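You operate a simulated robot arm through the tools that you are given. There is no shell and no other tool. Be economical: measure what you need, move in short steps, check, and stop when the job is done.

You run a simulated two-armed robot. Do the job below in one go: nothing can be reset, and whatever is moved stays where it is left.

JOB
On the right grid paper, fold the rag in half.

Only the result counts: the job must be done as asked and must still hold three seconds after the hand-in. Knocking over, shifting, dropping, spilling or breaking anything else fails it. Flat cloth is picked up by pressing the open fingertips on it (5 to 10 N) and closing them slowly along it; thin cloth reads only 2 to 8 mm in the jaws.

ROBOT AND FRAMES
Two 7-joint arms with two-finger parallel grippers on one trunk, on a base that drives. Base frame: it is fixed to the floor where the robot stands at the start and does not move with it; the origin is under the middle of the robot, x ahead of it, y to its left, z up; the surface under the hand at the start is at about z = 81.1. Lengths are in cm, angles in degrees, forces in N, time in s.
The left shoulder is at the start at [7, 18.8, 135.6], the right one opposite. With the tool pointing down near the work surface each hand reaches from about 10 to 74 cm from the robot's upright axis, wherever it stands, measured 20 degrees to its own side. Places, roughly: right grid paper [60, -10, 80]. Payload 3.91 kg a hand.
The tool frame of a hand sits at the grasp point between the pads (the TCP): z along the fingers, y along the line on which they close. The tips reach 3 cm beyond it. The gripper opens to 11 cm. The fingers are 2 cm wide and 1 cm thick; the gripper's body (4.8 by 11.2 cm) begins 5.5 cm behind the TCP.
Orientation is that of the tool frame in the base frame, as a unit quaternion [x, y, z, w]. With the fingers straight down and closing along the base's y, the tool's x points along the base's -x, its y along +y and its z along -z.

CONTROLS
- The arms move only by the tool servo_tool. It takes "left_steps", "right_steps" or both (then of equal length, played together; a hand with none holds still); each is a list of rows, each a list of 6 numbers: the shift along the base's x, y, z in m, then the turn, a rotation vector about the base's x, y, z in degrees. In form: [[dx, dy, dz, wx, wy, wz], ...]. A call has 1 to 8 rows; each row shifts and turns the commanded pose from where the row before left it. "left_gripper" and "right_gripper" are, for a hand that has rows, the gripper command, from -1 (fully open) to 1 (shut), values between in proportion, set as the call begins (left out, the last holds). Each row takes 0.2 s and may step no farther than 5 cm and 8.6 degrees from the row before; otherwise, or with a gripper value out of range, the whole call is refused. Where a pose cannot be reached the arm comes as near as it can. A force on the tool above 40 N (or 10 N above the force at the start of the call, whichever is more), or a blocked arm, ends the call early, and 0.2 s more pass. Each finger travels about 7.2 cm/s and halts on what it meets, pressing with about 20 N; the grip force reading is that of the motor and also rises with nothing between the fingers. The clock runs only during rows and for 0.2 s after the last one: add rows that do not move to give the fingers time. The reply holds the time, the measured pose of the TCP, the force on the tool along the base axes, the opening and the grip force, in the units named above and with some noise, with the torque about the TCP (base axes, N m) and any sound that the robot's microphone picked up, and new pictures: "show" is both (left out), scene, wrist or none (wrist: the cameras of the hands that moved).
- Cameras (640 x 400 px; columns grow to the right, rows downward): "scene" is now at [11.1, -0.42, 155.55]; the picture's right is [-0.00, -1.00, 0.00], its down [-0.89, 0.00, -0.46] and it looks along [0.46, -0.00, -0.89] (base axes); focal length 249 px, centre (320, 200). "left" rides on the left gripper at [7.2, -1.7, -10.3] in its tool frame; the picture's right is [0.23, 0.97, 0.00], its down [-0.76, 0.18, -0.62] and it looks along [-0.61, 0.14, 0.78] (tool axes); focal length 222 px, centre (320, 200). "right" rides on the right gripper at [7.2, 1.7, -10.3] in its tool frame; the picture's right is [-0.23, 0.97, 0.00], its down [-0.76, -0.18, -0.62] and it looks along [-0.61, -0.14, 0.78] (tool axes); focal length 222 px, centre (320, 200). There is no depth. A picture from a camera that has moved, and an enlarged one, comes with that camera's place and axes in the base frame and with its lens. The place of the scene camera against the robot may be out by one fixed shift of up to 1.2 cm in any direction.
- raise_lower(by): slides the trunk up (or, below 0, down) by that many cm; the arms and the scene camera ride with it, the base frame stays. It gives what a move gives, with no picture.
- roll_base(legs): drives the robot by 1 to 6 legs, each [ahead, turn to the left] in cm and degrees, along the robot's own axes; the way and the turn of a leg run together, so that a leg with both is an arc; at most 150 cm and 180 degrees a leg. The arms and the cameras ride along, it lands a little off, and it stops where it bumps. It gives what a move gives, and a new picture of the scene camera.
- head_to(pan, tilt): turns the head with the scene camera to pan (to the left, within 86 degrees either way) and tilt (down, from -29 to 69), counted from straight ahead of the robot. It gives what a move gives, and a new picture of the scene camera.
- enlarge(camera, box): a new picture of the part [left, top, right, bottom] of that camera's present view, enlarged. It takes no simulated time.
- hand_in(): hands the job in; it is judged then, once.

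Go step by step. Nothing tells you exact positions but the pictures and the camera data: compare them with the known pose of the tool, close in by small moves and look again before you grip or let go. The budget is 120 turns and 260 pictures, counting those below and the enlarged ones. Unless the task says otherwise, let go and move clear before handing in, and close with one line.

The tools are called by a JSON object that holds its "method" and its "body". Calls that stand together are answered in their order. servo_tool: Moves the arms, as the interface text tells. Its arguments: {"type":"object","properties":{"left_steps":{"type":"array","items":{"type":"array","items":{"type":"number"}}},"left_gripper":{"type":"number"},"right_steps":{"type":"array","items":{"type":"array","items":{"type":"number"}}},"right_gripper":{"type":"number"},"show":{"type":"string","enum":["both","scene","wrist","none"]}},"required":[]} The other tools are called the same way: raise_lower (by) slides the trunk up or down; roll_base (legs) drives the base; head_to (pan, tilt) turns the head that bears the scene camera; enlarge (camera, box) takes an enlarged picture of a part of a camera's view; hand_in () hands the job in.

At the start:

```text
time: 0.0
left_eef_pos: [43.74, 37.04, 102.36]
left_tcp_rot: [0.0, 1.0, 0.001, 0.0]
left_ft_force: [0.0, -0.5, 0.4]
left_moment: [0.02, 0.0, 0.01]
left_grip_width: 11.0
left_grasp_force: 0.1
right_eef_pos: [55.75, -8.14, 96.17]
right_tcp_rot: [0.0, 1.0, 0.0, 0.001]
right_ft_force: [0.1, 0.3, 0.4]
right_moment: [0.02, 0.03, -0.01]
right_grip_width: 10.98
right_grasp_force: 0.1
trunk travel left (down, up): [-86.6, 7.4]
robot x, y, heading: [0.22, -0.16, -0.0]
head pan, tilt: [-0.2, 62.6]
```

scene: 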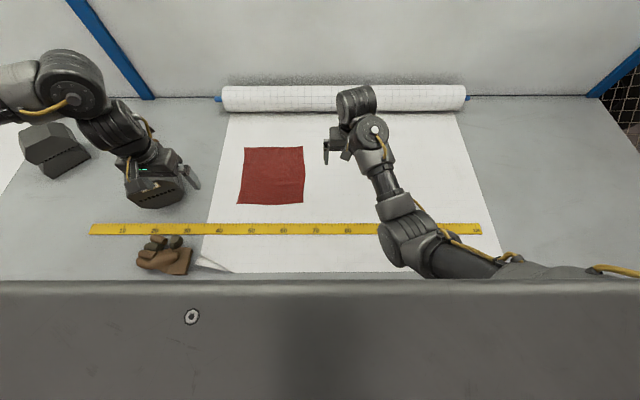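
right: 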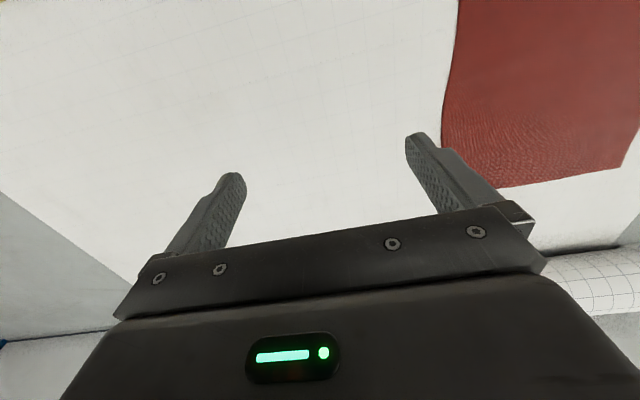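
left: 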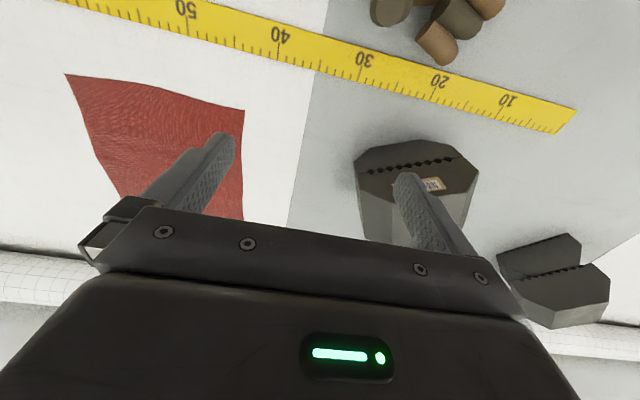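

The red rag lies flat on the right grid paper at about x 48.5–72, y 5–27. I will pinch its two near corners, left hand at y≈24.5 and right hand at y≈7.8, and fold them over to the far edge. First I hover over them.

{"method": "servo_tool", "body": {"left_steps": [[0.015, -0.0313, -0.03, 0, 0, 0], [0.015, -0.0313, -0.03, 0, 0, 0], [0.015, -0.0313, -0.03, 0, 0, 0], [0.0146, -0.0315, -0.03, 0, 0, 0], [0, 0, 0, 0, 0, 0], [0, 0, 0, 0, 0, 0]], "right_steps": [[-0.0139, 0.0399, -0.0154, 0, 0, 0], [-0.0139, 0.0399, -0.0154, 0, 0, 0], [-0.0139, 0.0399, -0.0154, 0, 0, 0], [-0.0139, 0.0399, -0.0154, 0, 0, 0], [0, 0, 0, 0, 0, 0], [0, 0, 0, 0, 0, 0]], "left_gripper": 0.45, "right_gripper": 0.45}}

```text
time: 1.6
left_eef_pos: [49.66, 24.42, 90.43]
left_tcp_rot: [0.0, 1.0, 0.0, -0.001]
left_ft_force: [0.0, 0.3, 0.3]
left_moment: [0.01, 0.0, 0.01]
left_grip_width: 3.05
left_grasp_force: 0.0
right_eef_pos: [53.68, 0.8, 89.06]
right_tcp_rot: [0.033, 0.998, -0.045, 0.019]
right_ft_force: [0.3, 0.2, 0.4]
right_moment: [-0.01, -0.03, 0.02]
right_grip_width: 3.03
right_grasp_force: 0.1
trunk travel left (down, up): [-86.6, 7.4]
robot x, y, heading: [-0.03, -0.1, 0.1]
head pan, tilt: [-0.2, 62.6]
stopped in row 6 (right hand): the arm was blocked; the commanded pose is now the measured one
camera scene: at [11.17, -0.47, 155.55], right [0.0, -1.0, 0.0], down [-0.89, 0.0, -0.46], along [0.46, 0.0, -0.89], focal length 249 px, centre (320, 200)
camera right: at [46.4, 3.87, 98.9], right [0.29, 0.95, -0.08], down [0.73, -0.17, 0.67], along [0.62, -0.25, -0.74], focal length 222 px, centre (320, 200)
camera left: at [42.53, 22.64, 100.63], right [-0.23, 0.97, 0.0], down [0.76, 0.18, 0.62], along [0.61, 0.14, -0.78], focal length 222 px, centre (320, 200)
```

scene: 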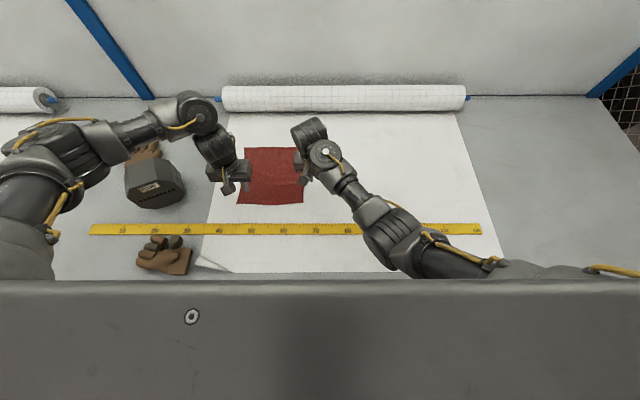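
right: 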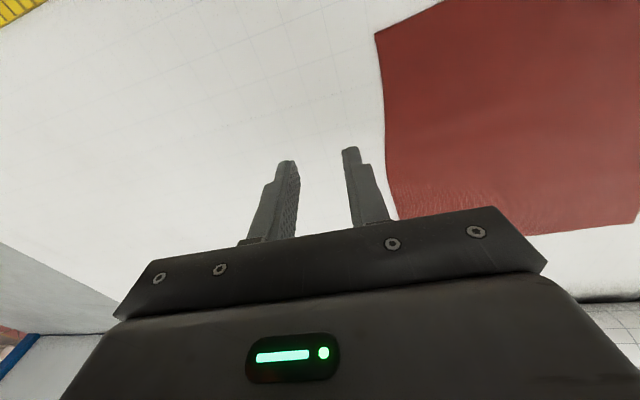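
left: 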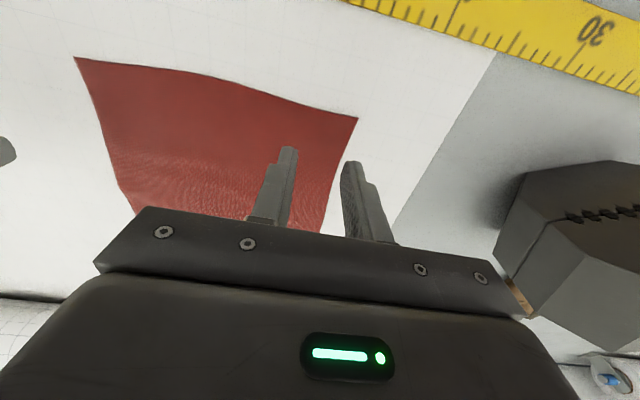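

The rag is confirmed, but the right hand can't reach that far across. I'll lift both hands, straighten the right one, and turn the base toward the rag.

{"method": "servo_tool", "body": {"left_steps": [[-0.02, 0.0, 0.04, 0, 0, 0], [-0.02, 0.0, 0.04, 0, 0, 0], [-0.02, 0.0, 0.04, 0, 0, 0], [-0.02, 0.0, 0.03, 0, 0, 0], [0, 0, 0, 0, 0, 0]], "right_steps": [[0, -0.03, 0.04, 0, 0, 0], [0, -0.03, 0.04, 2.6, 1.1, 1.9], [-0.02, -0.03, 0.04, 2.6, 1.1, 1.9], [-0.02, -0.03, 0.03, 0, 0, 0], [0, 0, 0, 0, 0, 0]], "show": "none"}}

{"method": "roll_base", "body": {"legs": [[0, 17], [10, 0]]}}

```text
refused: row 3 steps farther than a row can; nothing moved
```

```text
time: 3.7
left_eef_pos: [49.62, 40.87, 90.63]
left_tcp_rot: [-0.149, 0.989, 0.0, 0.0]
left_ft_force: [-0.6, 0.8, 1.2]
left_moment: [0.0, -0.03, 0.03]
left_grip_width: 3.03
left_grasp_force: 0.0
right_eef_pos: [60.37, 19.35, 89.15]
right_tcp_rot: [-0.117, 0.992, -0.042, 0.027]
right_ft_force: [-0.4, 0.8, 0.3]
right_moment: [0.01, -0.03, 0.0]
right_grip_width: 3.03
right_grasp_force: 0.1
trunk travel left (down, up): [-86.6, 7.4]
robot x, y, heading: [9.29, 2.97, 17.2]
head pan, tilt: [-0.2, 62.6]
camera scene: at [19.72, 5.8, 155.59], right [0.29, -0.96, 0.0], down [-0.85, -0.26, -0.46], along [0.44, 0.13, -0.89], focal length 249 px, centre (320, 200)
```

scene: 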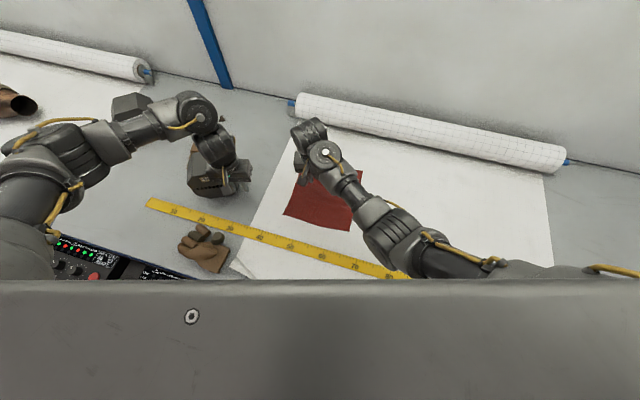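

The lift was refused, yet the base still turned with the hands low. Forces stayed small, so I'll lift straight up now and check the block by the left hand.

{"method": "servo_tool", "body": {"left_steps": [[0, 0, 0.04, 0, 0, 0], [0, 0, 0.04, 0, 0, 0], [0, 0, 0.04, 0, 0, 0], [0, 0, 0, 0, 0, 0]], "right_steps": [[0, 0, 0.04, 0, 0, 0], [0, 0, 0.04, 0, 0, 0], [0, 0, 0.04, 0, 0, 0], [0, 0, 0, 0, 0, 0]]}}

```text
time: 4.7
left_eef_pos: [49.78, 40.93, 102.52]
left_tcp_rot: [-0.15, 0.989, 0.0, -0.001]
left_ft_force: [-0.2, -0.3, -0.2]
left_moment: [0.01, 0.0, -0.01]
left_grip_width: 3.03
left_grasp_force: 0.1
right_eef_pos: [62.33, 20.97, 98.99]
right_tcp_rot: [-0.114, 0.992, -0.05, 0.027]
right_ft_force: [-0.5, -0.4, 0.4]
right_moment: [0.01, -0.02, 0.0]
right_grip_width: 3.05
right_grasp_force: 0.0
right hand out of reach, approached as far as the arm can: row 3
trunk travel left (down, up): [-86.6, 7.4]
robot x, y, heading: [9.49, 3.1, 17.1]
head pan, tilt: [-0.2, 62.6]
camera scene: at [20.03, 5.92, 155.55], right [0.29, -0.96, 0.0], down [-0.85, -0.26, -0.46], along [0.44, 0.13, -0.89], focal length 249 px, centre (320, 200)
camera right: at [54.31, 22.01, 108.68], right [0.0, 1.0, -0.09], down [0.74, 0.06, 0.67], along [0.67, -0.07, -0.74], focal length 222 px, centre (320, 200)
camera left: at [43.37, 37.14, 112.67], right [-0.5, 0.86, 0.0], down [0.68, 0.4, 0.62], along [0.54, 0.31, -0.78], focal length 222 px, centre (320, 200)
```

scene: 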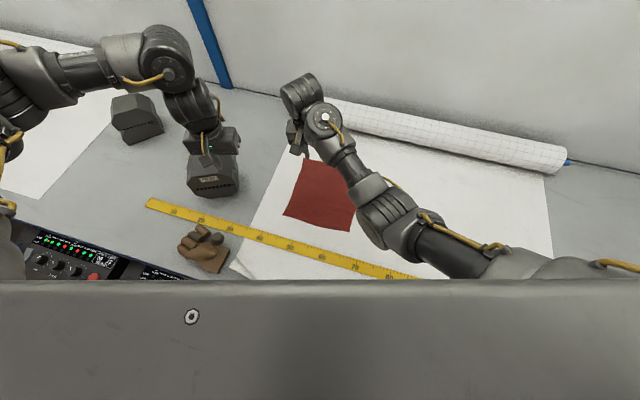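
right: 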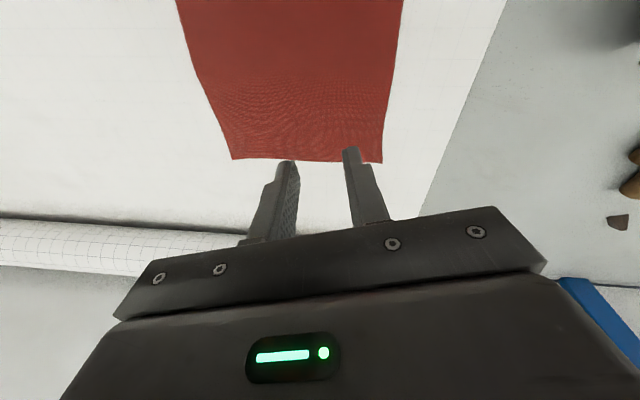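
left: 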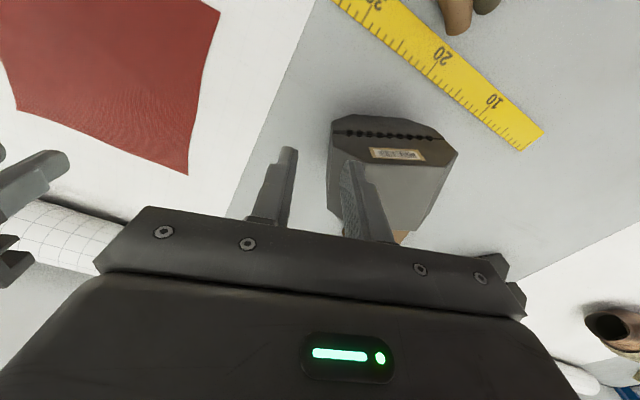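

The block hasn't moved. The hands seem limited near the robot's midline, so I'll bring the right hand back to its own side and straighten it. After that I'll shift the robot left so the rag sits squarely ahead.

{"method": "servo_tool", "body": {"right_steps": [[-0.004, -0.04, 0, 0, 0, 0], [-0.004, -0.04, 0, 2.6, 2.0, 2.0], [-0.004, -0.04, 0, 2.6, 2, 2], [0, -0.01, 0.035, 0, 0, 0], [0, 0, 0, 0, 0, 0]], "left_steps": [[0, 0, 0.01, 0, 0, 0], [0, 0, 0, 0, 0, 0], [0, 0, 0, 0, 0, 0], [0, 0, 0, 0, 0, 0], [0, 0, 0, 0, 0, 0]], "show": "scene"}}

```text
time: 5.9
left_eef_pos: [49.75, 40.83, 103.38]
left_tcp_rot: [-0.149, 0.989, -0.001, 0.001]
left_ft_force: [-0.1, 0.6, 0.2]
left_moment: [-0.02, 0.03, 0.03]
left_grip_width: 3.03
left_grasp_force: 0.1
right_eef_pos: [62.18, 12.69, 95.46]
right_tcp_rot: [-0.152, 0.988, 0.009, -0.003]
right_ft_force: [0.1, 0.4, 0.1]
right_moment: [0.05, 0.01, 0.01]
right_grip_width: 3.02
right_grasp_force: 0.1
right hand out of reach, approached as far as the arm can: row 1, 2, 3, 4
trunk travel left (down, up): [-86.6, 7.4]
robot x, y, heading: [9.67, 2.85, 17.2]
head pan, tilt: [-0.2, 62.6]
camera scene: at [20.08, 5.8, 155.55], right [0.29, -0.96, 0.0], down [-0.85, -0.26, -0.46], along [0.44, 0.13, -0.89], focal length 249 px, centre (320, 200)
```

scene: 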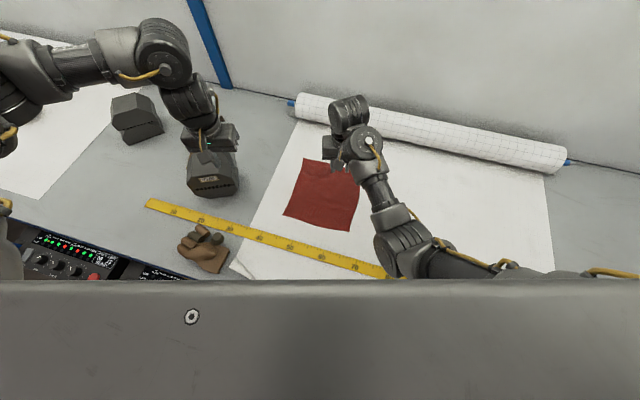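

The right arm is straight again but is near a limit. I'll pull it back toward its own side.

{"method": "servo_tool", "body": {"right_steps": [[-0.02, -0.025, 0, 0, 0, 0], [-0.02, -0.025, 0, 0, 0, 0], [-0.02, -0.025, 0.01, 0, 0, 0], [-0.02, -0.01, 0.02, 0, 0, 0], [-0.02, 0, 0.02, 0, 0, 0], [0, 0, 0, 0, 0, 0]], "show": "scene"}}

```text
time: 7.3
left_eef_pos: [49.68, 40.84, 103.47]
left_tcp_rot: [-0.149, 0.989, 0.001, 0.0]
left_ft_force: [-0.3, 1.0, -0.4]
left_moment: [-0.05, 0.02, -0.03]
left_grip_width: 3.04
left_grasp_force: 0.1
right_eef_pos: [56.2, 9.02, 91.72]
right_tcp_rot: [-0.153, 0.988, 0.007, -0.003]
right_ft_force: [0.0, -0.2, 0.2]
right_moment: [-0.01, -0.03, 0.01]
right_grip_width: 3.02
right_grasp_force: 0.1
right hand out of reach, approached as far as the arm can: row 1, 2, 3, 4, 5
trunk travel left (down, up): [-86.6, 7.4]
robot x, y, heading: [9.85, 2.96, 17.2]
head pan, tilt: [-0.2, 62.6]
camera scene: at [20.11, 5.83, 155.55], right [0.29, -0.96, 0.0], down [-0.85, -0.26, -0.46], along [0.44, 0.13, -0.89], focal length 249 px, centre (320, 200)
```

scene: 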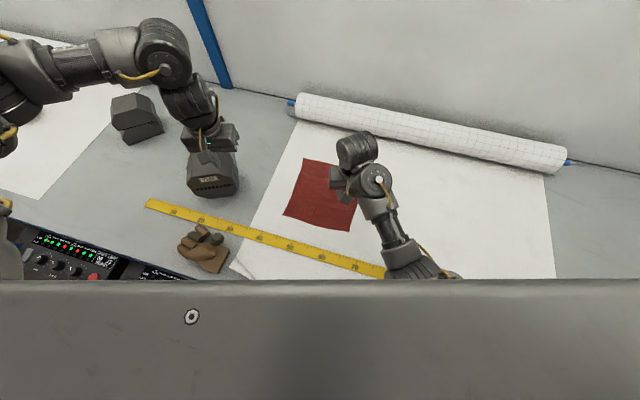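

The right arm looks stuck at a joint limit. I'll move it well out to its own side to free it.

{"method": "servo_tool", "body": {"right_steps": [[0.012, -0.04, 0, 0, 0, 0], [0.012, -0.04, 0, 0, 0, 0], [0.012, -0.04, 0, 0, 0, 0], [0.012, -0.04, 0, 0, 0, 0], [0, 0, 0, 0, 0, 0], [0, 0, 0, 0, 0, 0]], "show": "scene"}}

```text
time: 7.8
left_eef_pos: [49.73, 40.69, 103.37]
left_tcp_rot: [-0.149, 0.989, 0.001, 0.0]
left_ft_force: [0.3, 0.1, 0.3]
left_moment: [0.0, 0.01, -0.02]
left_grip_width: 3.03
left_grasp_force: 0.1
right_eef_pos: [57.15, 4.17, 90.99]
right_tcp_rot: [-0.142, 0.99, 0.01, -0.001]
right_ft_force: [-4.7, 12.9, -8.1]
right_moment: [-1.51, -1.21, -1.17]
right_grip_width: 3.04
right_grasp_force: 0.0
right hand out of reach, approached as far as the arm can: row 1, 2
trunk travel left (down, up): [-86.6, 7.4]
robot x, y, heading: [9.21, 2.62, 17.1]
head pan, tilt: [-0.2, 62.6]
stopped in row 2 (right hand): the force on the tool passed its limit at 109 N (the readings are from after the stop); the commanded pose is now the measured one
camera scene: at [20.06, 5.63, 155.56], right [0.29, -0.96, 0.0], down [-0.85, -0.26, -0.46], along [0.44, 0.13, -0.89], focal length 249 px, centre (320, 200)
```

scene: 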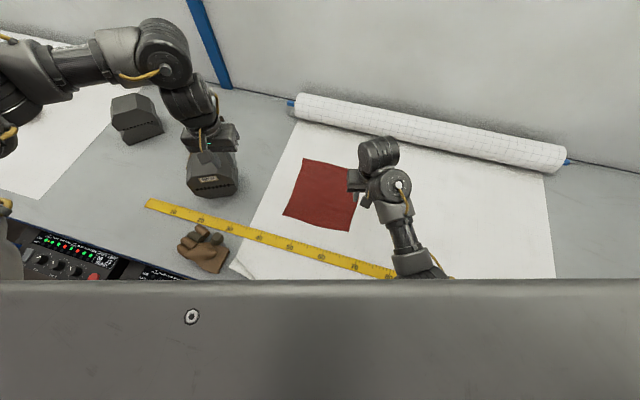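

The force limit tripped, possibly from a fast arm swing. I'll hold still and look around the right arm.

{"method": "servo_tool", "body": {"right_steps": [[0, 0, 0, 0, 0, 0], [0, 0, 0, 0, 0, 0]], "show": "wrist"}}

{"method": "head_to", "body": {"pan": -60, "tilt": 60}}

```text
time: 8.4
left_eef_pos: [49.77, 40.87, 103.42]
left_tcp_rot: [-0.15, 0.989, 0.001, -0.001]
left_ft_force: [-0.3, 0.2, -0.1]
left_moment: [0.02, 0.02, -0.03]
left_grip_width: 3.06
left_grasp_force: 0.0
right_eef_pos: [57.15, 4.24, 90.99]
right_tcp_rot: [-0.143, 0.99, 0.01, 0.0]
right_ft_force: [-4.7, 20.8, -11.2]
right_moment: [-2.38, -1.56, -1.79]
right_grip_width: 3.01
right_grasp_force: 0.1
trunk travel left (down, up): [-86.6, 7.4]
robot x, y, heading: [9.47, 2.68, 17.2]
head pan, tilt: [-0.2, 62.6]
camera right: at [49.76, 3.7, 101.31], right [-0.06, 1.0, 0.02], down [0.78, 0.03, 0.62], along [0.62, 0.05, -0.78], focal length 222 px, centre (320, 200)
```

right: 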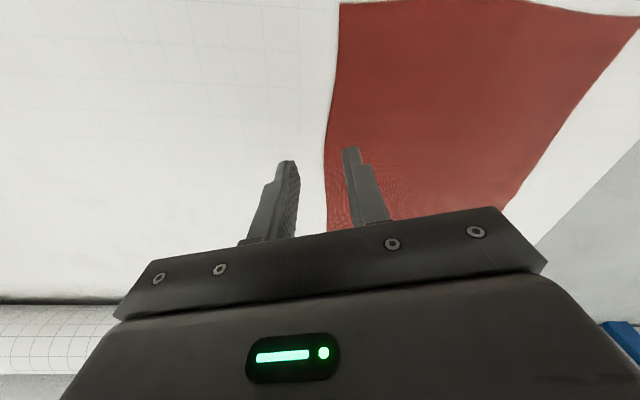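

```text
time: 9.7
left_eef_pos: [49.79, 40.88, 103.42]
left_tcp_rot: [-0.149, 0.989, -0.001, 0.0]
left_ft_force: [0.1, -0.1, -0.2]
left_moment: [-0.02, -0.01, 0.03]
left_grip_width: 3.03
left_grasp_force: 0.0
right_eef_pos: [57.2, 4.33, 90.93]
right_tcp_rot: [-0.142, 0.99, 0.009, -0.001]
right_ft_force: [-7.4, 25.8, -16.3]
right_moment: [-3.0, -2.24, -2.26]
right_grip_width: 3.02
right_grasp_force: 0.1
trunk travel left (down, up): [-86.6, 7.4]
robot x, y, heading: [9.36, 3.07, 16.8]
head pan, tilt: [-60.0, 60.0]
camera scene: at [18.89, -0.53, 155.85], right [-0.68, -0.73, 0.0], down [-0.64, 0.59, -0.5], along [0.37, -0.34, -0.87], focal length 249 px, centre (320, 200)
```

scene: 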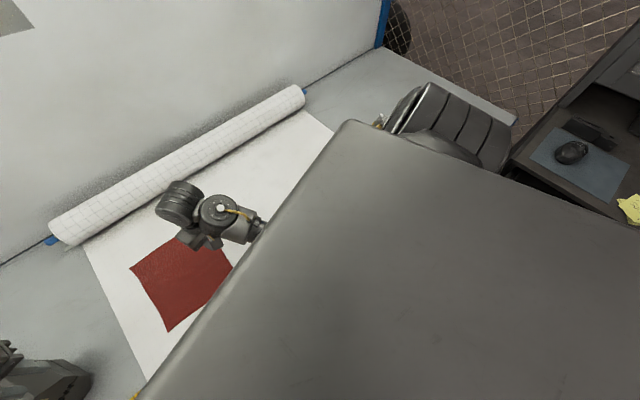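

The force on the right tool is growing, so part of the arm is pressing on something. I'll back off along the push.

{"method": "servo_tool", "body": {"right_steps": [[-0.002, 0.01, 0, 0, 0, 0], [-0.003, 0.01, 0, 0, 0, 0], [0, 0, 0, 0, 0, 0]], "show": "none"}}

{"method": "head_to", "body": {"pan": -20, "tilt": 69}}

```text
time: 10.5
left_eef_pos: [49.82, 40.89, 103.44]
left_tcp_rot: [-0.15, 0.989, 0.001, 0.0]
left_ft_force: [-0.3, -0.7, 0.7]
left_moment: [-0.02, -0.02, -0.04]
left_grip_width: 3.05
left_grasp_force: 0.0
right_eef_pos: [56.57, 6.23, 90.9]
right_tcp_rot: [-0.144, 0.99, 0.01, -0.001]
right_ft_force: [0.2, -0.6, -0.3]
right_moment: [-0.01, 0.0, -0.01]
right_grip_width: 3.02
right_grasp_force: 0.0
trunk travel left (down, up): [-86.6, 7.4]
robot x, y, heading: [9.62, 3.07, 17.0]
head pan, tilt: [-60.0, 60.0]
```

```text
time: 11.6
left_eef_pos: [49.75, 40.88, 103.43]
left_tcp_rot: [-0.15, 0.989, 0.001, 0.0]
left_ft_force: [0.1, -0.1, 0.5]
left_moment: [-0.01, 0.01, -0.02]
left_grip_width: 3.06
left_grasp_force: 0.0
right_eef_pos: [56.59, 6.29, 90.95]
right_tcp_rot: [-0.142, 0.99, 0.009, -0.001]
right_ft_force: [0.5, 0.5, -0.2]
right_moment: [0.03, 0.0, -0.04]
right_grip_width: 3.02
right_grasp_force: 0.1
trunk travel left (down, up): [-86.6, 7.4]
robot x, y, heading: [9.51, 3.05, 17.2]
head pan, tilt: [-20.0, 68.8]
camera scene: at [19.59, 3.69, 154.91], right [-0.05, -1.0, 0.0], down [-0.93, 0.05, -0.36], along [0.36, -0.02, -0.93], focal length 249 px, centre (320, 200)
```

scene: 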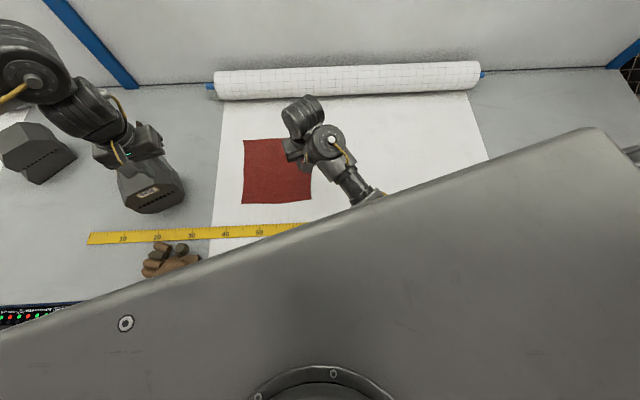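

The contact is gone. I'll raise the trunk for clearance, then shift the robot left so that it faces the rag squarely.

{"method": "raise_lower", "body": {"by": 7}}

{"method": "head_to", "body": {"pan": 0, "tilt": 60}}

{"method": "roll_base", "body": {"legs": [[0, -47], [-26, 0], [0, 30], [13, 0]]}}

```text
time: 12.7
left_eef_pos: [49.78, 40.9, 110.32]
left_tcp_rot: [-0.149, 0.989, 0.0, 0.0]
left_ft_force: [-0.4, 0.1, 0.0]
left_moment: [0.0, 0.01, 0.04]
left_grip_width: 3.04
left_grasp_force: 0.0
right_eef_pos: [56.72, 6.24, 97.92]
right_tcp_rot: [-0.142, 0.99, 0.01, -0.001]
right_ft_force: [0.1, 0.1, 0.5]
right_moment: [-0.02, -0.03, 0.0]
right_grip_width: 3.02
right_grasp_force: 0.0
trunk travel left (down, up): [-93.6, 0.4]
robot x, y, heading: [9.26, 2.76, 17.3]
head pan, tilt: [-20.0, 68.8]
```

```text
time: 13.5
left_eef_pos: [49.8, 39.91, 110.76]
left_tcp_rot: [-0.149, 0.989, 0.005, 0.0]
left_ft_force: [-0.2, -0.6, 0.5]
left_moment: [0.02, 0.02, 0.04]
left_grip_width: 3.04
left_grasp_force: 0.1
right_eef_pos: [56.66, 5.33, 97.9]
right_tcp_rot: [-0.144, 0.989, 0.015, 0.0]
right_ft_force: [-0.3, -0.7, 0.2]
right_moment: [0.02, -0.04, -0.02]
right_grip_width: 3.02
right_grasp_force: 0.1
trunk travel left (down, up): [-93.6, 0.4]
robot x, y, heading: [9.18, 2.74, 16.9]
head pan, tilt: [0.0, 60.0]
camera scene: at [20.46, 3.87, 162.71], right [0.24, -0.97, -0.01], down [-0.85, -0.21, -0.48], along [0.47, 0.13, -0.88], focal length 249 px, centre (320, 200)
```

scene: 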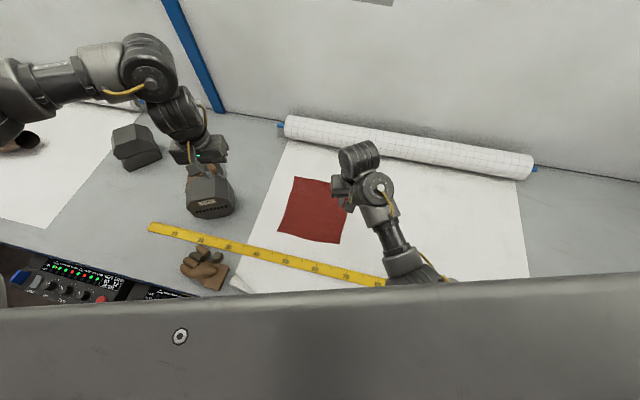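

```text
time: 19.9
left_eef_pos: [49.2, 40.49, 110.59]
left_tcp_rot: [-0.002, 1.0, 0.0, 0.001]
left_ft_force: [-0.4, 0.5, 0.0]
left_moment: [0.01, 0.0, -0.02]
left_grip_width: 3.03
left_grasp_force: 0.1
right_eef_pos: [45.74, 5.34, 97.97]
right_tcp_rot: [0.004, 1.0, 0.01, 0.001]
right_ft_force: [-0.2, -0.2, 0.2]
right_moment: [0.03, -0.04, 0.03]
right_grip_width: 3.03
right_grasp_force: 0.0
trunk travel left (down, up): [-93.6, 0.4]
robot x, y, heading: [-0.05, 15.97, 0.2]
head pan, tilt: [0.0, 60.0]
camera scene: at [10.94, 15.49, 162.87], right [0.0, -1.0, 0.0], down [-0.87, 0.0, -0.5], along [0.5, 0.0, -0.87], focal length 249 px, centre (320, 200)
```

scene: 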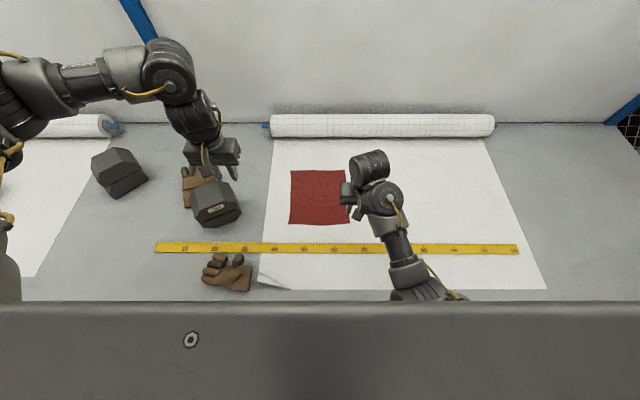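

The robot now faces the rag squarely. Before gripping, I'll rehearse the fold in the air to check that both hands can reach the far edge.

{"method": "servo_tool", "body": {"left_steps": [[0.005, -0.04, 0, 0, 0, 0], [0.02, -0.04, -0.02, 0, 0, 0], [0.03, -0.04, -0.03, 0, 0, 0], [0.04, -0.04, -0.02, 0, 0, 0], [0.04, 0, -0.02, 0, 0, 0], [0.04, 0, -0.02, 0, 0, 0], [0.035, 0, -0.03, 0, 0, 0], [0, 0, 0, 0, 0, 0]], "right_steps": [[0.035, 0.01, 0, 0, 0, 0], [0.035, 0.015, 0, 0, 0, 0], [0.035, 0, 0, 0, 0, 0], [0.035, 0, 0, 0, 0, 0], [0.035, 0, 0, 0, 0, 0], [0.035, 0, -0.02, 0, 0, 0], [0.035, 0, -0.03, 0, 0, 0], [0, 0, 0, 0, 0, 0]], "show": "scene"}}

```text
refused: row 3 steps farther than a row can; nothing moved
```

{"method": "servo_tool", "body": {"left_steps": [[0.005, -0.04, 0, 0, 0, 0], [0.02, -0.04, -0.02, 0, 0, 0], [0.02, -0.04, -0.02, 0, 0, 0], [0.02, -0.04, -0.02, 0, 0, 0], [0.035, 0, -0.02, 0, 0, 0], [0.035, 0, -0.02, 0, 0, 0], [0.035, 0, -0.03, 0, 0, 0], [0.035, 0, 0, 0, 0, 0]], "right_steps": [[0.035, 0.01, 0, 0, 0, 0], [0.035, 0.015, 0, 0, 0, 0], [0.035, 0, 0, 0, 0, 0], [0.035, 0, 0, 0, 0, 0], [0.035, 0, 0, 0, 0, 0], [0.035, 0, -0.02, 0, 0, 0], [0.035, 0, -0.03, 0, 0, 0], [0, 0, 0, 0, 0, 0]], "show": "scene"}}

```text
time: 21.7
left_eef_pos: [65.48, 23.48, 99.77]
left_tcp_rot: [-0.013, 1.0, -0.013, 0.018]
left_ft_force: [0.4, 1.1, -0.2]
left_moment: [-0.03, -0.01, -0.02]
left_grip_width: 3.02
left_grasp_force: 0.0
left hand out of reach, approached as far as the arm can: row 7, 8
right_eef_pos: [66.93, 7.76, 95.51]
right_tcp_rot: [0.004, 1.0, 0.011, 0.001]
right_ft_force: [0.3, 0.1, -0.7]
right_moment: [0.01, 0.03, 0.04]
right_grip_width: 3.02
right_grasp_force: 0.0
right hand out of reach, approached as far as the arm can: row 7
trunk travel left (down, up): [-93.6, 0.4]
robot x, y, heading: [-0.38, 15.96, 0.2]
head pan, tilt: [0.0, 60.0]
camera scene: at [10.97, 15.06, 162.86], right [0.0, -1.0, 0.0], down [-0.87, 0.0, -0.5], along [0.5, 0.0, -0.87], focal length 249 px, centre (320, 200)
```

scene: 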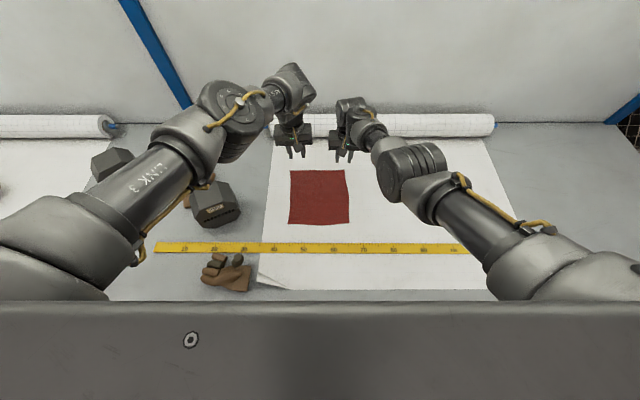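

Both arms stop at about x=66 here. I'll drive 6 cm closer and put the trunk back to its original height.

{"method": "roll_base", "body": {"legs": [[6, 0]]}}

{"method": "raise_lower", "body": {"by": -6}}

{"method": "servo_tool", "body": {"left_steps": [[0, 0, 0, 0, 0, 0]], "right_steps": [[0, 0, 0, 0, 0, 0]]}}

```text
time: 22.6
left_eef_pos: [72.12, 23.83, 99.9]
left_tcp_rot: [-0.01, 1.0, -0.012, 0.019]
left_ft_force: [1.2, 0.1, -0.7]
left_moment: [-0.01, 0.09, 0.04]
left_grip_width: 3.03
left_grasp_force: 0.0
right_eef_pos: [73.48, 8.3, 95.07]
right_tcp_rot: [0.004, 1.0, 0.01, 0.001]
right_ft_force: [0.8, -0.1, -1.7]
right_moment: [0.02, 0.05, 0.03]
right_grip_width: 3.03
right_grasp_force: 0.0
trunk travel left (down, up): [-93.6, 0.4]
robot x, y, heading: [5.56, 16.2, 0.4]
head pan, tilt: [0.0, 60.0]
camera scene: at [18.26, 15.59, 162.82], right [0.0, -1.0, 0.0], down [-0.87, 0.0, -0.49], along [0.49, 0.0, -0.87], focal length 249 px, centre (320, 200)
```

scene: 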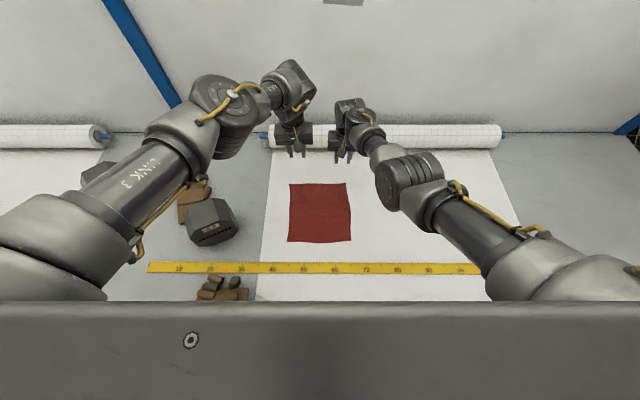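

```text
time: 23.6
left_eef_pos: [71.5, 23.58, 94.13]
left_tcp_rot: [-0.01, 1.0, -0.011, 0.022]
left_ft_force: [0.6, -0.6, 0.0]
left_moment: [0.0, 0.03, 0.0]
left_grip_width: 3.02
left_grasp_force: 0.0
right_eef_pos: [72.95, 8.31, 89.61]
right_tcp_rot: [0.004, 1.0, 0.009, 0.003]
right_ft_force: [-0.2, 0.3, -1.8]
right_moment: [0.02, -0.01, 0.01]
right_grip_width: 3.06
right_grasp_force: 0.0
trunk travel left (down, up): [-87.6, 6.4]
robot x, y, heading: [5.66, 15.83, -0.0]
head pan, tilt: [0.0, 60.0]
```

```text
time: 24.0
left_eef_pos: [71.44, 23.57, 94.41]
left_tcp_rot: [-0.011, 1.0, -0.012, 0.023]
left_ft_force: [-0.3, 0.2, 0.6]
left_moment: [0.03, 0.03, -0.03]
left_grip_width: 3.02
left_grasp_force: 0.0
right_eef_pos: [72.77, 8.23, 89.66]
right_tcp_rot: [0.004, 1.0, 0.009, 0.004]
right_ft_force: [0.6, 0.2, 0.4]
right_moment: [0.03, -0.02, 0.04]
right_grip_width: 3.02
right_grasp_force: 0.1
trunk travel left (down, up): [-87.6, 6.4]
robot x, y, heading: [5.52, 16.08, 0.3]
head pan, tilt: [0.0, 60.0]
camera scene: at [17.04, 15.49, 156.87], right [0.0, -1.0, 0.0], down [-0.87, 0.0, -0.5], along [0.5, 0.0, -0.87], focal length 249 px, centre (320, 200)
camera right: at [65.48, 9.86, 99.87], right [0.23, 0.97, 0.02], down [0.75, -0.2, 0.63], along [0.61, -0.13, -0.78], focal length 222 px, centre (320, 200)
camera left: at [63.84, 21.95, 104.19], right [-0.25, 0.97, -0.03], down [0.73, 0.21, 0.65], along [0.64, 0.14, -0.76], focal length 222 px, centre (320, 200)
```

scene: 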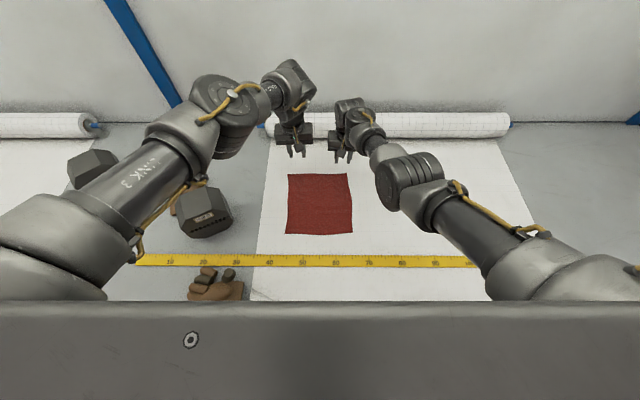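
right: 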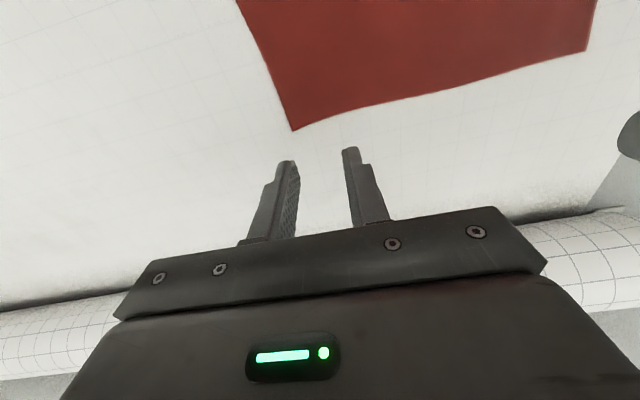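
left: 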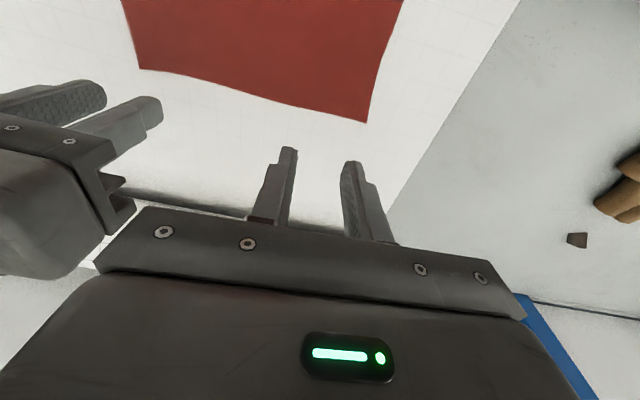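

The hands now hover just past the far edge, with corners near (72, 6.3) and (71.5, 28). I'll lower them near the far corners to test reach at grasp height.

{"method": "servo_tool", "body": {"left_steps": [[-0.02, 0.008, -0.01, 0, 0, 0], [0, 0, -0.03, 0, 0, 0], [0, 0, -0.02, 0, 0, 0], [0, 0, 0, 0, 0, 0]], "right_steps": [[-0.02, 0.005, 0, 0, 0, 0], [0, 0, -0.01, 0, 0, 0], [0, 0, 0, 0, 0, 0], [0, 0, 0, 0, 0, 0]]}}

```text
time: 25.0
left_eef_pos: [69.47, 24.49, 88.09]
left_tcp_rot: [-0.011, 1.0, -0.012, 0.022]
left_ft_force: [0.0, 0.4, -0.7]
left_moment: [-0.02, 0.01, 0.04]
left_grip_width: 3.03
left_grasp_force: 0.1
right_eef_pos: [70.88, 8.91, 88.66]
right_tcp_rot: [0.003, 1.0, 0.009, 0.004]
right_ft_force: [-1.3, 0.8, 0.0]
right_moment: [-0.04, 0.0, -0.01]
right_grip_width: 3.02
right_grasp_force: 0.1
trunk travel left (down, up): [-87.6, 6.4]
robot x, y, heading: [5.66, 15.92, 0.2]
head pan, tilt: [0.0, 60.0]
camera scene: at [17.19, 15.74, 156.86], right [0.0, -1.0, 0.0], down [-0.87, 0.0, -0.5], along [0.5, 0.0, -0.87], focal length 249 px, centre (320, 200)
camera right: at [63.54, 10.51, 98.85], right [0.23, 0.97, 0.02], down [0.76, -0.19, 0.63], along [0.61, -0.13, -0.78], focal length 222 px, centre (320, 200)
camera left: at [61.93, 22.95, 98.12], right [-0.25, 0.97, -0.03], down [0.73, 0.21, 0.65], along [0.64, 0.14, -0.76], focal length 222 px, centre (320, 200)
```

scene: 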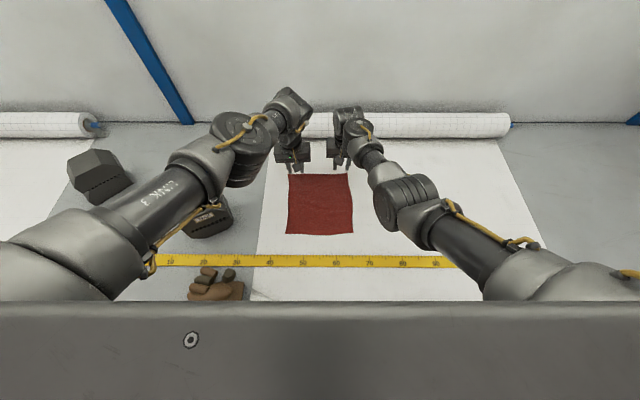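
right: 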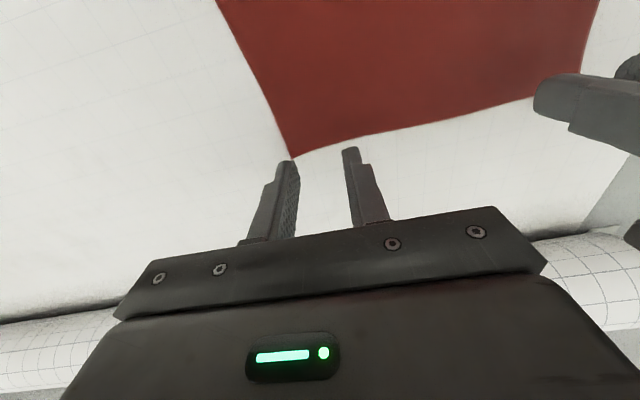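
left: 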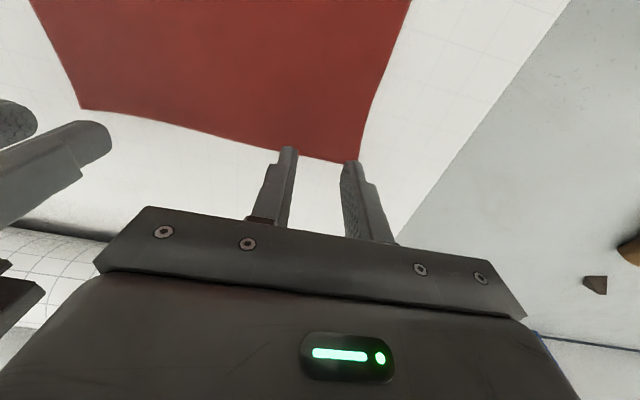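

Both far corners are reachable: left (71.1, 28.1), right (72.1, 6.3). I'll grip this far edge and fold it toward the robot, so I line up and descend to just above the cloth.

{"method": "servo_tool", "body": {"left_steps": [[0.003, 0.008, -0.01, 0.7, 1.3, -0.7], [0, 0, -0.015, 0.7, 1.3, -0.6], [0, 0, -0.008, 0, 0, 0], [0, 0, 0, 0, 0, 0]], "right_steps": [[-0.003, 0.001, -0.01, 0, 0, 0], [0, 0, -0.02, 0, 0, 0], [0, 0, -0.008, 0, 0, 0], [0, 0, 0, 0, 0, 0]], "show": "wrist"}}

```text
time: 26.0
left_eef_pos: [69.02, 25.04, 86.12]
left_tcp_rot: [0.001, 1.0, 0.001, 0.0]
left_ft_force: [0.4, -1.3, 0.0]
left_moment: [0.02, -0.04, 0.01]
left_grip_width: 3.02
left_grasp_force: 0.1
left hand out of reach, approached as far as the arm can: row 2, 3
right_eef_pos: [70.61, 8.78, 84.76]
right_tcp_rot: [0.005, 1.0, 0.009, 0.004]
right_ft_force: [0.6, 0.7, 0.4]
right_moment: [-0.01, -0.01, -0.01]
right_grip_width: 3.06
right_grasp_force: 0.1
trunk travel left (down, up): [-87.6, 6.4]
robot x, y, heading: [5.93, 15.96, 0.0]
head pan, tilt: [0.0, 60.0]
camera right: at [63.31, 10.44, 95.03], right [0.23, 0.97, 0.02], down [0.75, -0.2, 0.63], along [0.61, -0.13, -0.78], focal length 222 px, centre (320, 200)
camera left: at [61.79, 23.31, 96.26], right [-0.23, 0.97, 0.0], down [0.76, 0.18, 0.62], along [0.61, 0.14, -0.78], focal length 222 px, centre (320, 200)
```

right: 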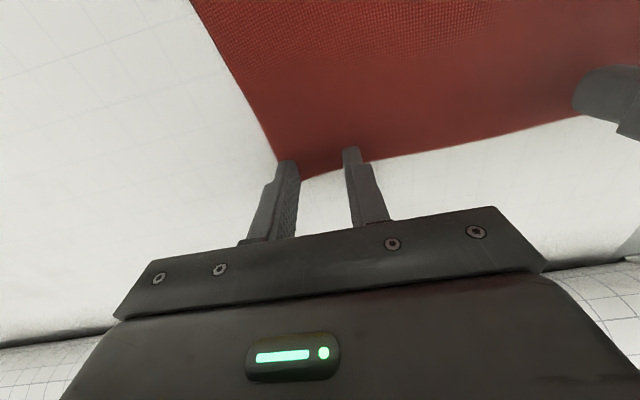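
left: 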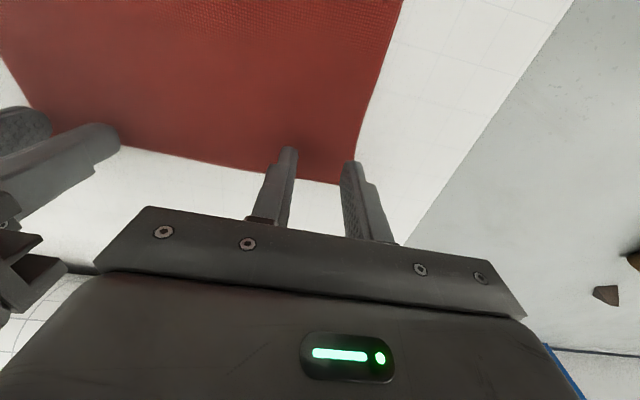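

The left arm falls just short, so I'll lift a little and roll 5 cm closer.

{"method": "servo_tool", "body": {"left_steps": [[-0.02, 0, 0.03, 0, 0, 0], [-0.03, 0, 0.01, 0, 0, 0]], "right_steps": [[-0.02, 0, 0.03, 0, 0, 0], [-0.03, 0, 0.02, 0, 0, 0]], "show": "none"}}

{"method": "roll_base", "body": {"legs": [[5, 0]]}}

{"method": "servo_tool", "body": {"left_steps": [[0, 0, 0, 0, 0, 0]], "right_steps": [[0, 0, 0, 0, 0, 0]], "show": "wrist"}}

```text
time: 26.6
left_eef_pos: [63.83, 25.24, 90.26]
left_tcp_rot: [0.001, 1.0, 0.0, 0.001]
left_ft_force: [0.8, 0.1, 1.7]
left_moment: [0.04, -0.03, 0.0]
left_grip_width: 3.05
left_grasp_force: 0.1
right_eef_pos: [65.3, 8.93, 89.76]
right_tcp_rot: [0.004, 1.0, 0.009, 0.004]
right_ft_force: [-0.1, 0.0, 0.2]
right_moment: [-0.03, -0.04, -0.02]
right_grip_width: 3.03
right_grasp_force: 0.0
trunk travel left (down, up): [-87.6, 6.4]
robot x, y, heading: [6.21, 15.63, 0.1]
head pan, tilt: [0.0, 60.0]
```

```text
time: 27.6
left_eef_pos: [68.16, 25.18, 90.6]
left_tcp_rot: [0.002, 1.0, 0.0, 0.004]
left_ft_force: [-0.6, 0.9, 0.2]
left_moment: [-0.02, 0.0, 0.0]
left_grip_width: 3.04
left_grasp_force: 0.0
right_eef_pos: [69.69, 8.82, 90.16]
right_tcp_rot: [0.003, 1.0, 0.009, 0.008]
right_ft_force: [-0.5, 0.5, -0.2]
right_moment: [0.01, -0.03, 0.0]
right_grip_width: 3.01
right_grasp_force: 0.1
trunk travel left (down, up): [-87.6, 6.4]
robot x, y, heading: [10.68, 16.06, 0.1]
head pan, tilt: [0.0, 60.0]
camera scene: at [21.19, 15.55, 156.92], right [0.0, -1.0, 0.0], down [-0.86, 0.0, -0.51], along [0.51, 0.0, -0.86], focal length 249 px, centre (320, 200)
```

scene: 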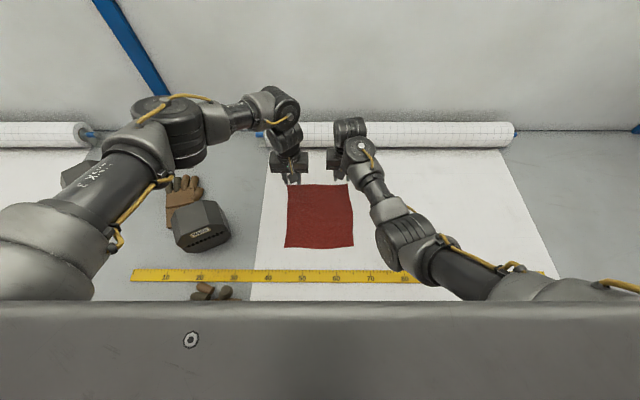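

```text
time: 27.9
left_eef_pos: [69.17, 25.06, 89.9]
left_tcp_rot: [0.002, 1.0, 0.001, -0.002]
left_ft_force: [1.1, -0.2, -0.2]
left_moment: [0.02, 0.05, -0.01]
left_grip_width: 3.02
left_grasp_force: 0.0
right_eef_pos: [70.6, 8.88, 89.57]
right_tcp_rot: [0.003, 1.0, 0.009, 0.003]
right_ft_force: [0.8, -0.6, -1.2]
right_moment: [0.03, 0.04, -0.02]
right_grip_width: 3.03
right_grasp_force: 0.0
trunk travel left (down, up): [-87.6, 6.4]
robot x, y, heading: [11.1, 16.1, 0.1]
head pan, tilt: [0.0, 60.0]
camera right: at [63.42, 10.43, 99.74], right [0.23, 0.97, 0.02], down [0.76, -0.2, 0.62], along [0.61, -0.13, -0.78], focal length 222 px, centre (320, 200)
camera left: at [61.99, 23.39, 100.17], right [-0.22, 0.97, 0.0], down [0.76, 0.17, 0.62], along [0.6, 0.14, -0.78], focal length 222 px, centre (320, 200)
```

right: 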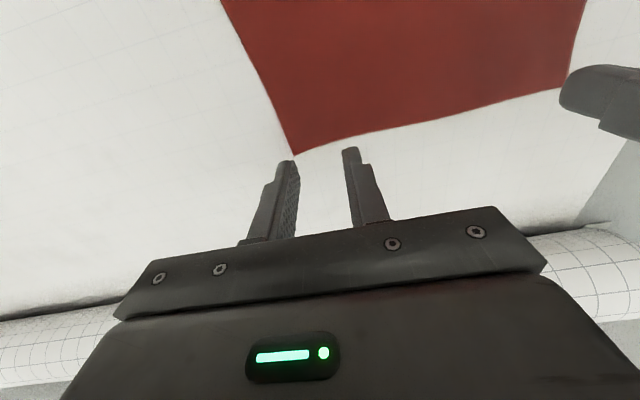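
left: 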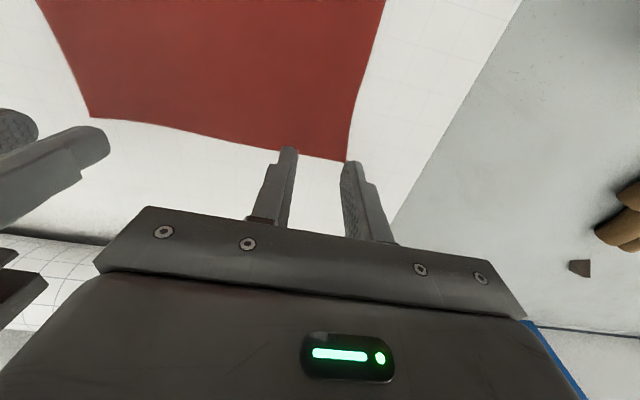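

{"method": "servo_tool", "body": {"left_steps": [[0.008, 0.004, -0.02, 0, 0, 0], [0, 0, -0.02, 0, 0, 0], [0, 0, -0.012, 0, 0, 0], [0, 0, 0, 0, 0, 0]], "right_steps": [[0, 0.001, -0.02, 0, 0, 0], [0, 0, -0.02, 0, 0, 0], [0, 0, -0.009, 0, 0, 0], [0, 0, 0, 0, 0, 0]], "show": "wrist"}}

```text
time: 28.9
left_eef_pos: [69.46, 25.46, 85.07]
left_tcp_rot: [0.001, 1.0, 0.0, 0.0]
left_ft_force: [-0.4, -0.6, 0.5]
left_moment: [-0.04, -0.02, -0.01]
left_grip_width: 3.02
left_grasp_force: 0.0
right_eef_pos: [70.22, 8.88, 84.84]
right_tcp_rot: [0.004, 1.0, 0.01, 0.006]
right_ft_force: [-0.2, 0.9, 0.1]
right_moment: [0.0, 0.0, -0.01]
right_grip_width: 3.03
right_grasp_force: 0.0
trunk travel left (down, up): [-87.6, 6.4]
robot x, y, heading: [10.77, 15.68, 0.2]
head pan, tilt: [0.0, 60.0]
camera right: at [62.91, 10.59, 95.12], right [0.23, 0.97, 0.02], down [0.75, -0.19, 0.63], along [0.61, -0.13, -0.78], focal length 222 px, centre (320, 200)
camera left: at [62.32, 23.84, 95.22], right [-0.22, 0.97, 0.0], down [0.76, 0.18, 0.62], along [0.61, 0.14, -0.78], focal length 222 px, centre (320, 200)
```

right: 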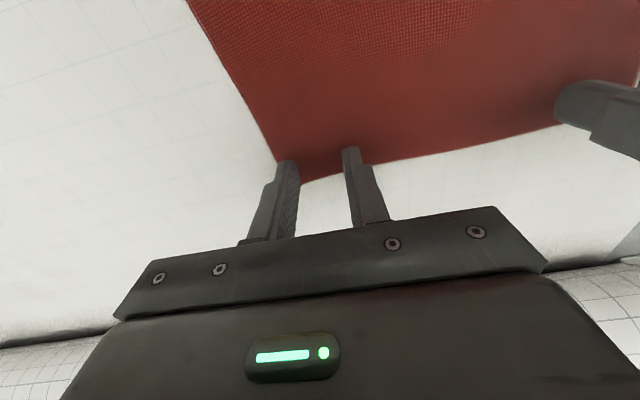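
left: 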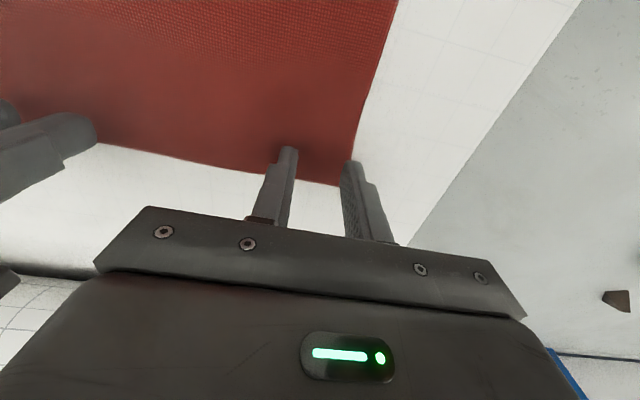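

{"method": "servo_tool", "body": {"left_steps": [[0.003, -0.005, -0.005, 0, 0, 0], [0, 0, -0.004, 0, 0, 0], [0, 0, -0.003, 0, 0, 0], [0, 0, 0, 0, 0, 0]], "right_steps": [[0.002, 0.003, -0.004, 0, 0, 0], [0, 0, -0.004, 0, 0, 0], [0, 0, -0.002, 0, 0, 0], [0, 0, 0, 0, 0, 0]], "show": "none"}}

```text
time: 29.9
left_eef_pos: [69.56, 25.03, 84.13]
left_tcp_rot: [0.002, 1.0, 0.0, 0.003]
left_ft_force: [1.1, 2.4, 18.2]
left_moment: [0.1, -0.09, -0.04]
left_grip_width: 3.02
left_grasp_force: 0.3
right_eef_pos: [70.31, 9.3, 84.21]
right_tcp_rot: [0.004, 1.0, 0.01, 0.01]
right_ft_force: [1.4, -2.8, 22.3]
right_moment: [-0.62, 0.07, 0.02]
right_grip_width: 3.11
right_grasp_force: 0.8
trunk travel left (down, up): [-87.6, 6.4]
robot x, y, heading: [10.88, 15.77, 0.3]
head pan, tilt: [0.0, 60.0]
```

{"method": "servo_tool", "body": {"left_steps": [[0, 0, 0.0013, 0, 0, 0], [0, 0, 0, 0, 0, 0]], "right_steps": [[0, 0, 0.0017, 0, 0, 0], [0, 0, 0, 0, 0, 0]], "show": "wrist"}}

```text
time: 30.6
left_eef_pos: [69.43, 25.02, 84.26]
left_tcp_rot: [0.002, 1.0, 0.0, 0.002]
left_ft_force: [1.1, 2.1, 17.3]
left_moment: [0.12, -0.03, 0.01]
left_grip_width: 3.03
left_grasp_force: 0.5
right_eef_pos: [70.11, 9.28, 84.2]
right_tcp_rot: [0.003, 1.0, 0.01, 0.006]
right_ft_force: [0.5, -1.4, 21.3]
right_moment: [-0.53, 0.06, 0.07]
right_grip_width: 3.1
right_grasp_force: 0.4
trunk travel left (down, up): [-87.6, 6.4]
robot x, y, heading: [11.09, 16.17, 0.1]
head pan, tilt: [0.0, 60.0]
camera right: at [62.82, 10.88, 94.52], right [0.23, 0.97, 0.02], down [0.75, -0.19, 0.63], along [0.62, -0.13, -0.78], focal length 222 px, centre (320, 200)
camera left: at [62.25, 23.31, 94.41], right [-0.22, 0.97, 0.0], down [0.76, 0.17, 0.63], along [0.61, 0.14, -0.78], focal length 222 px, centre (320, 200)
```

right: 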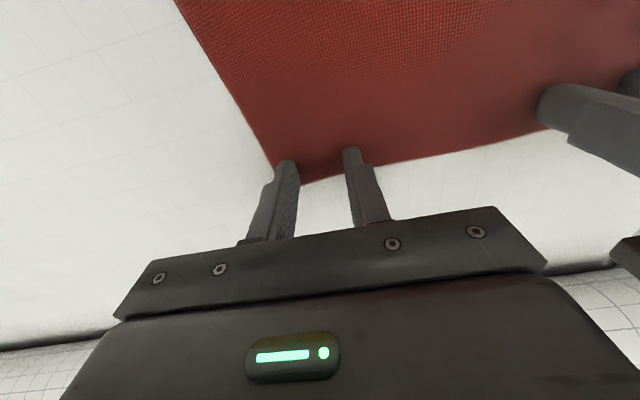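
left: 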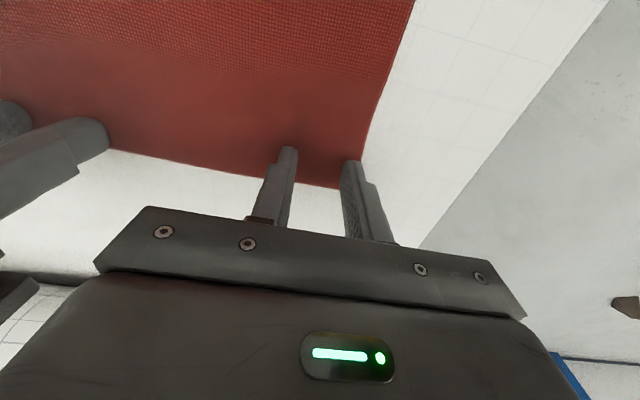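

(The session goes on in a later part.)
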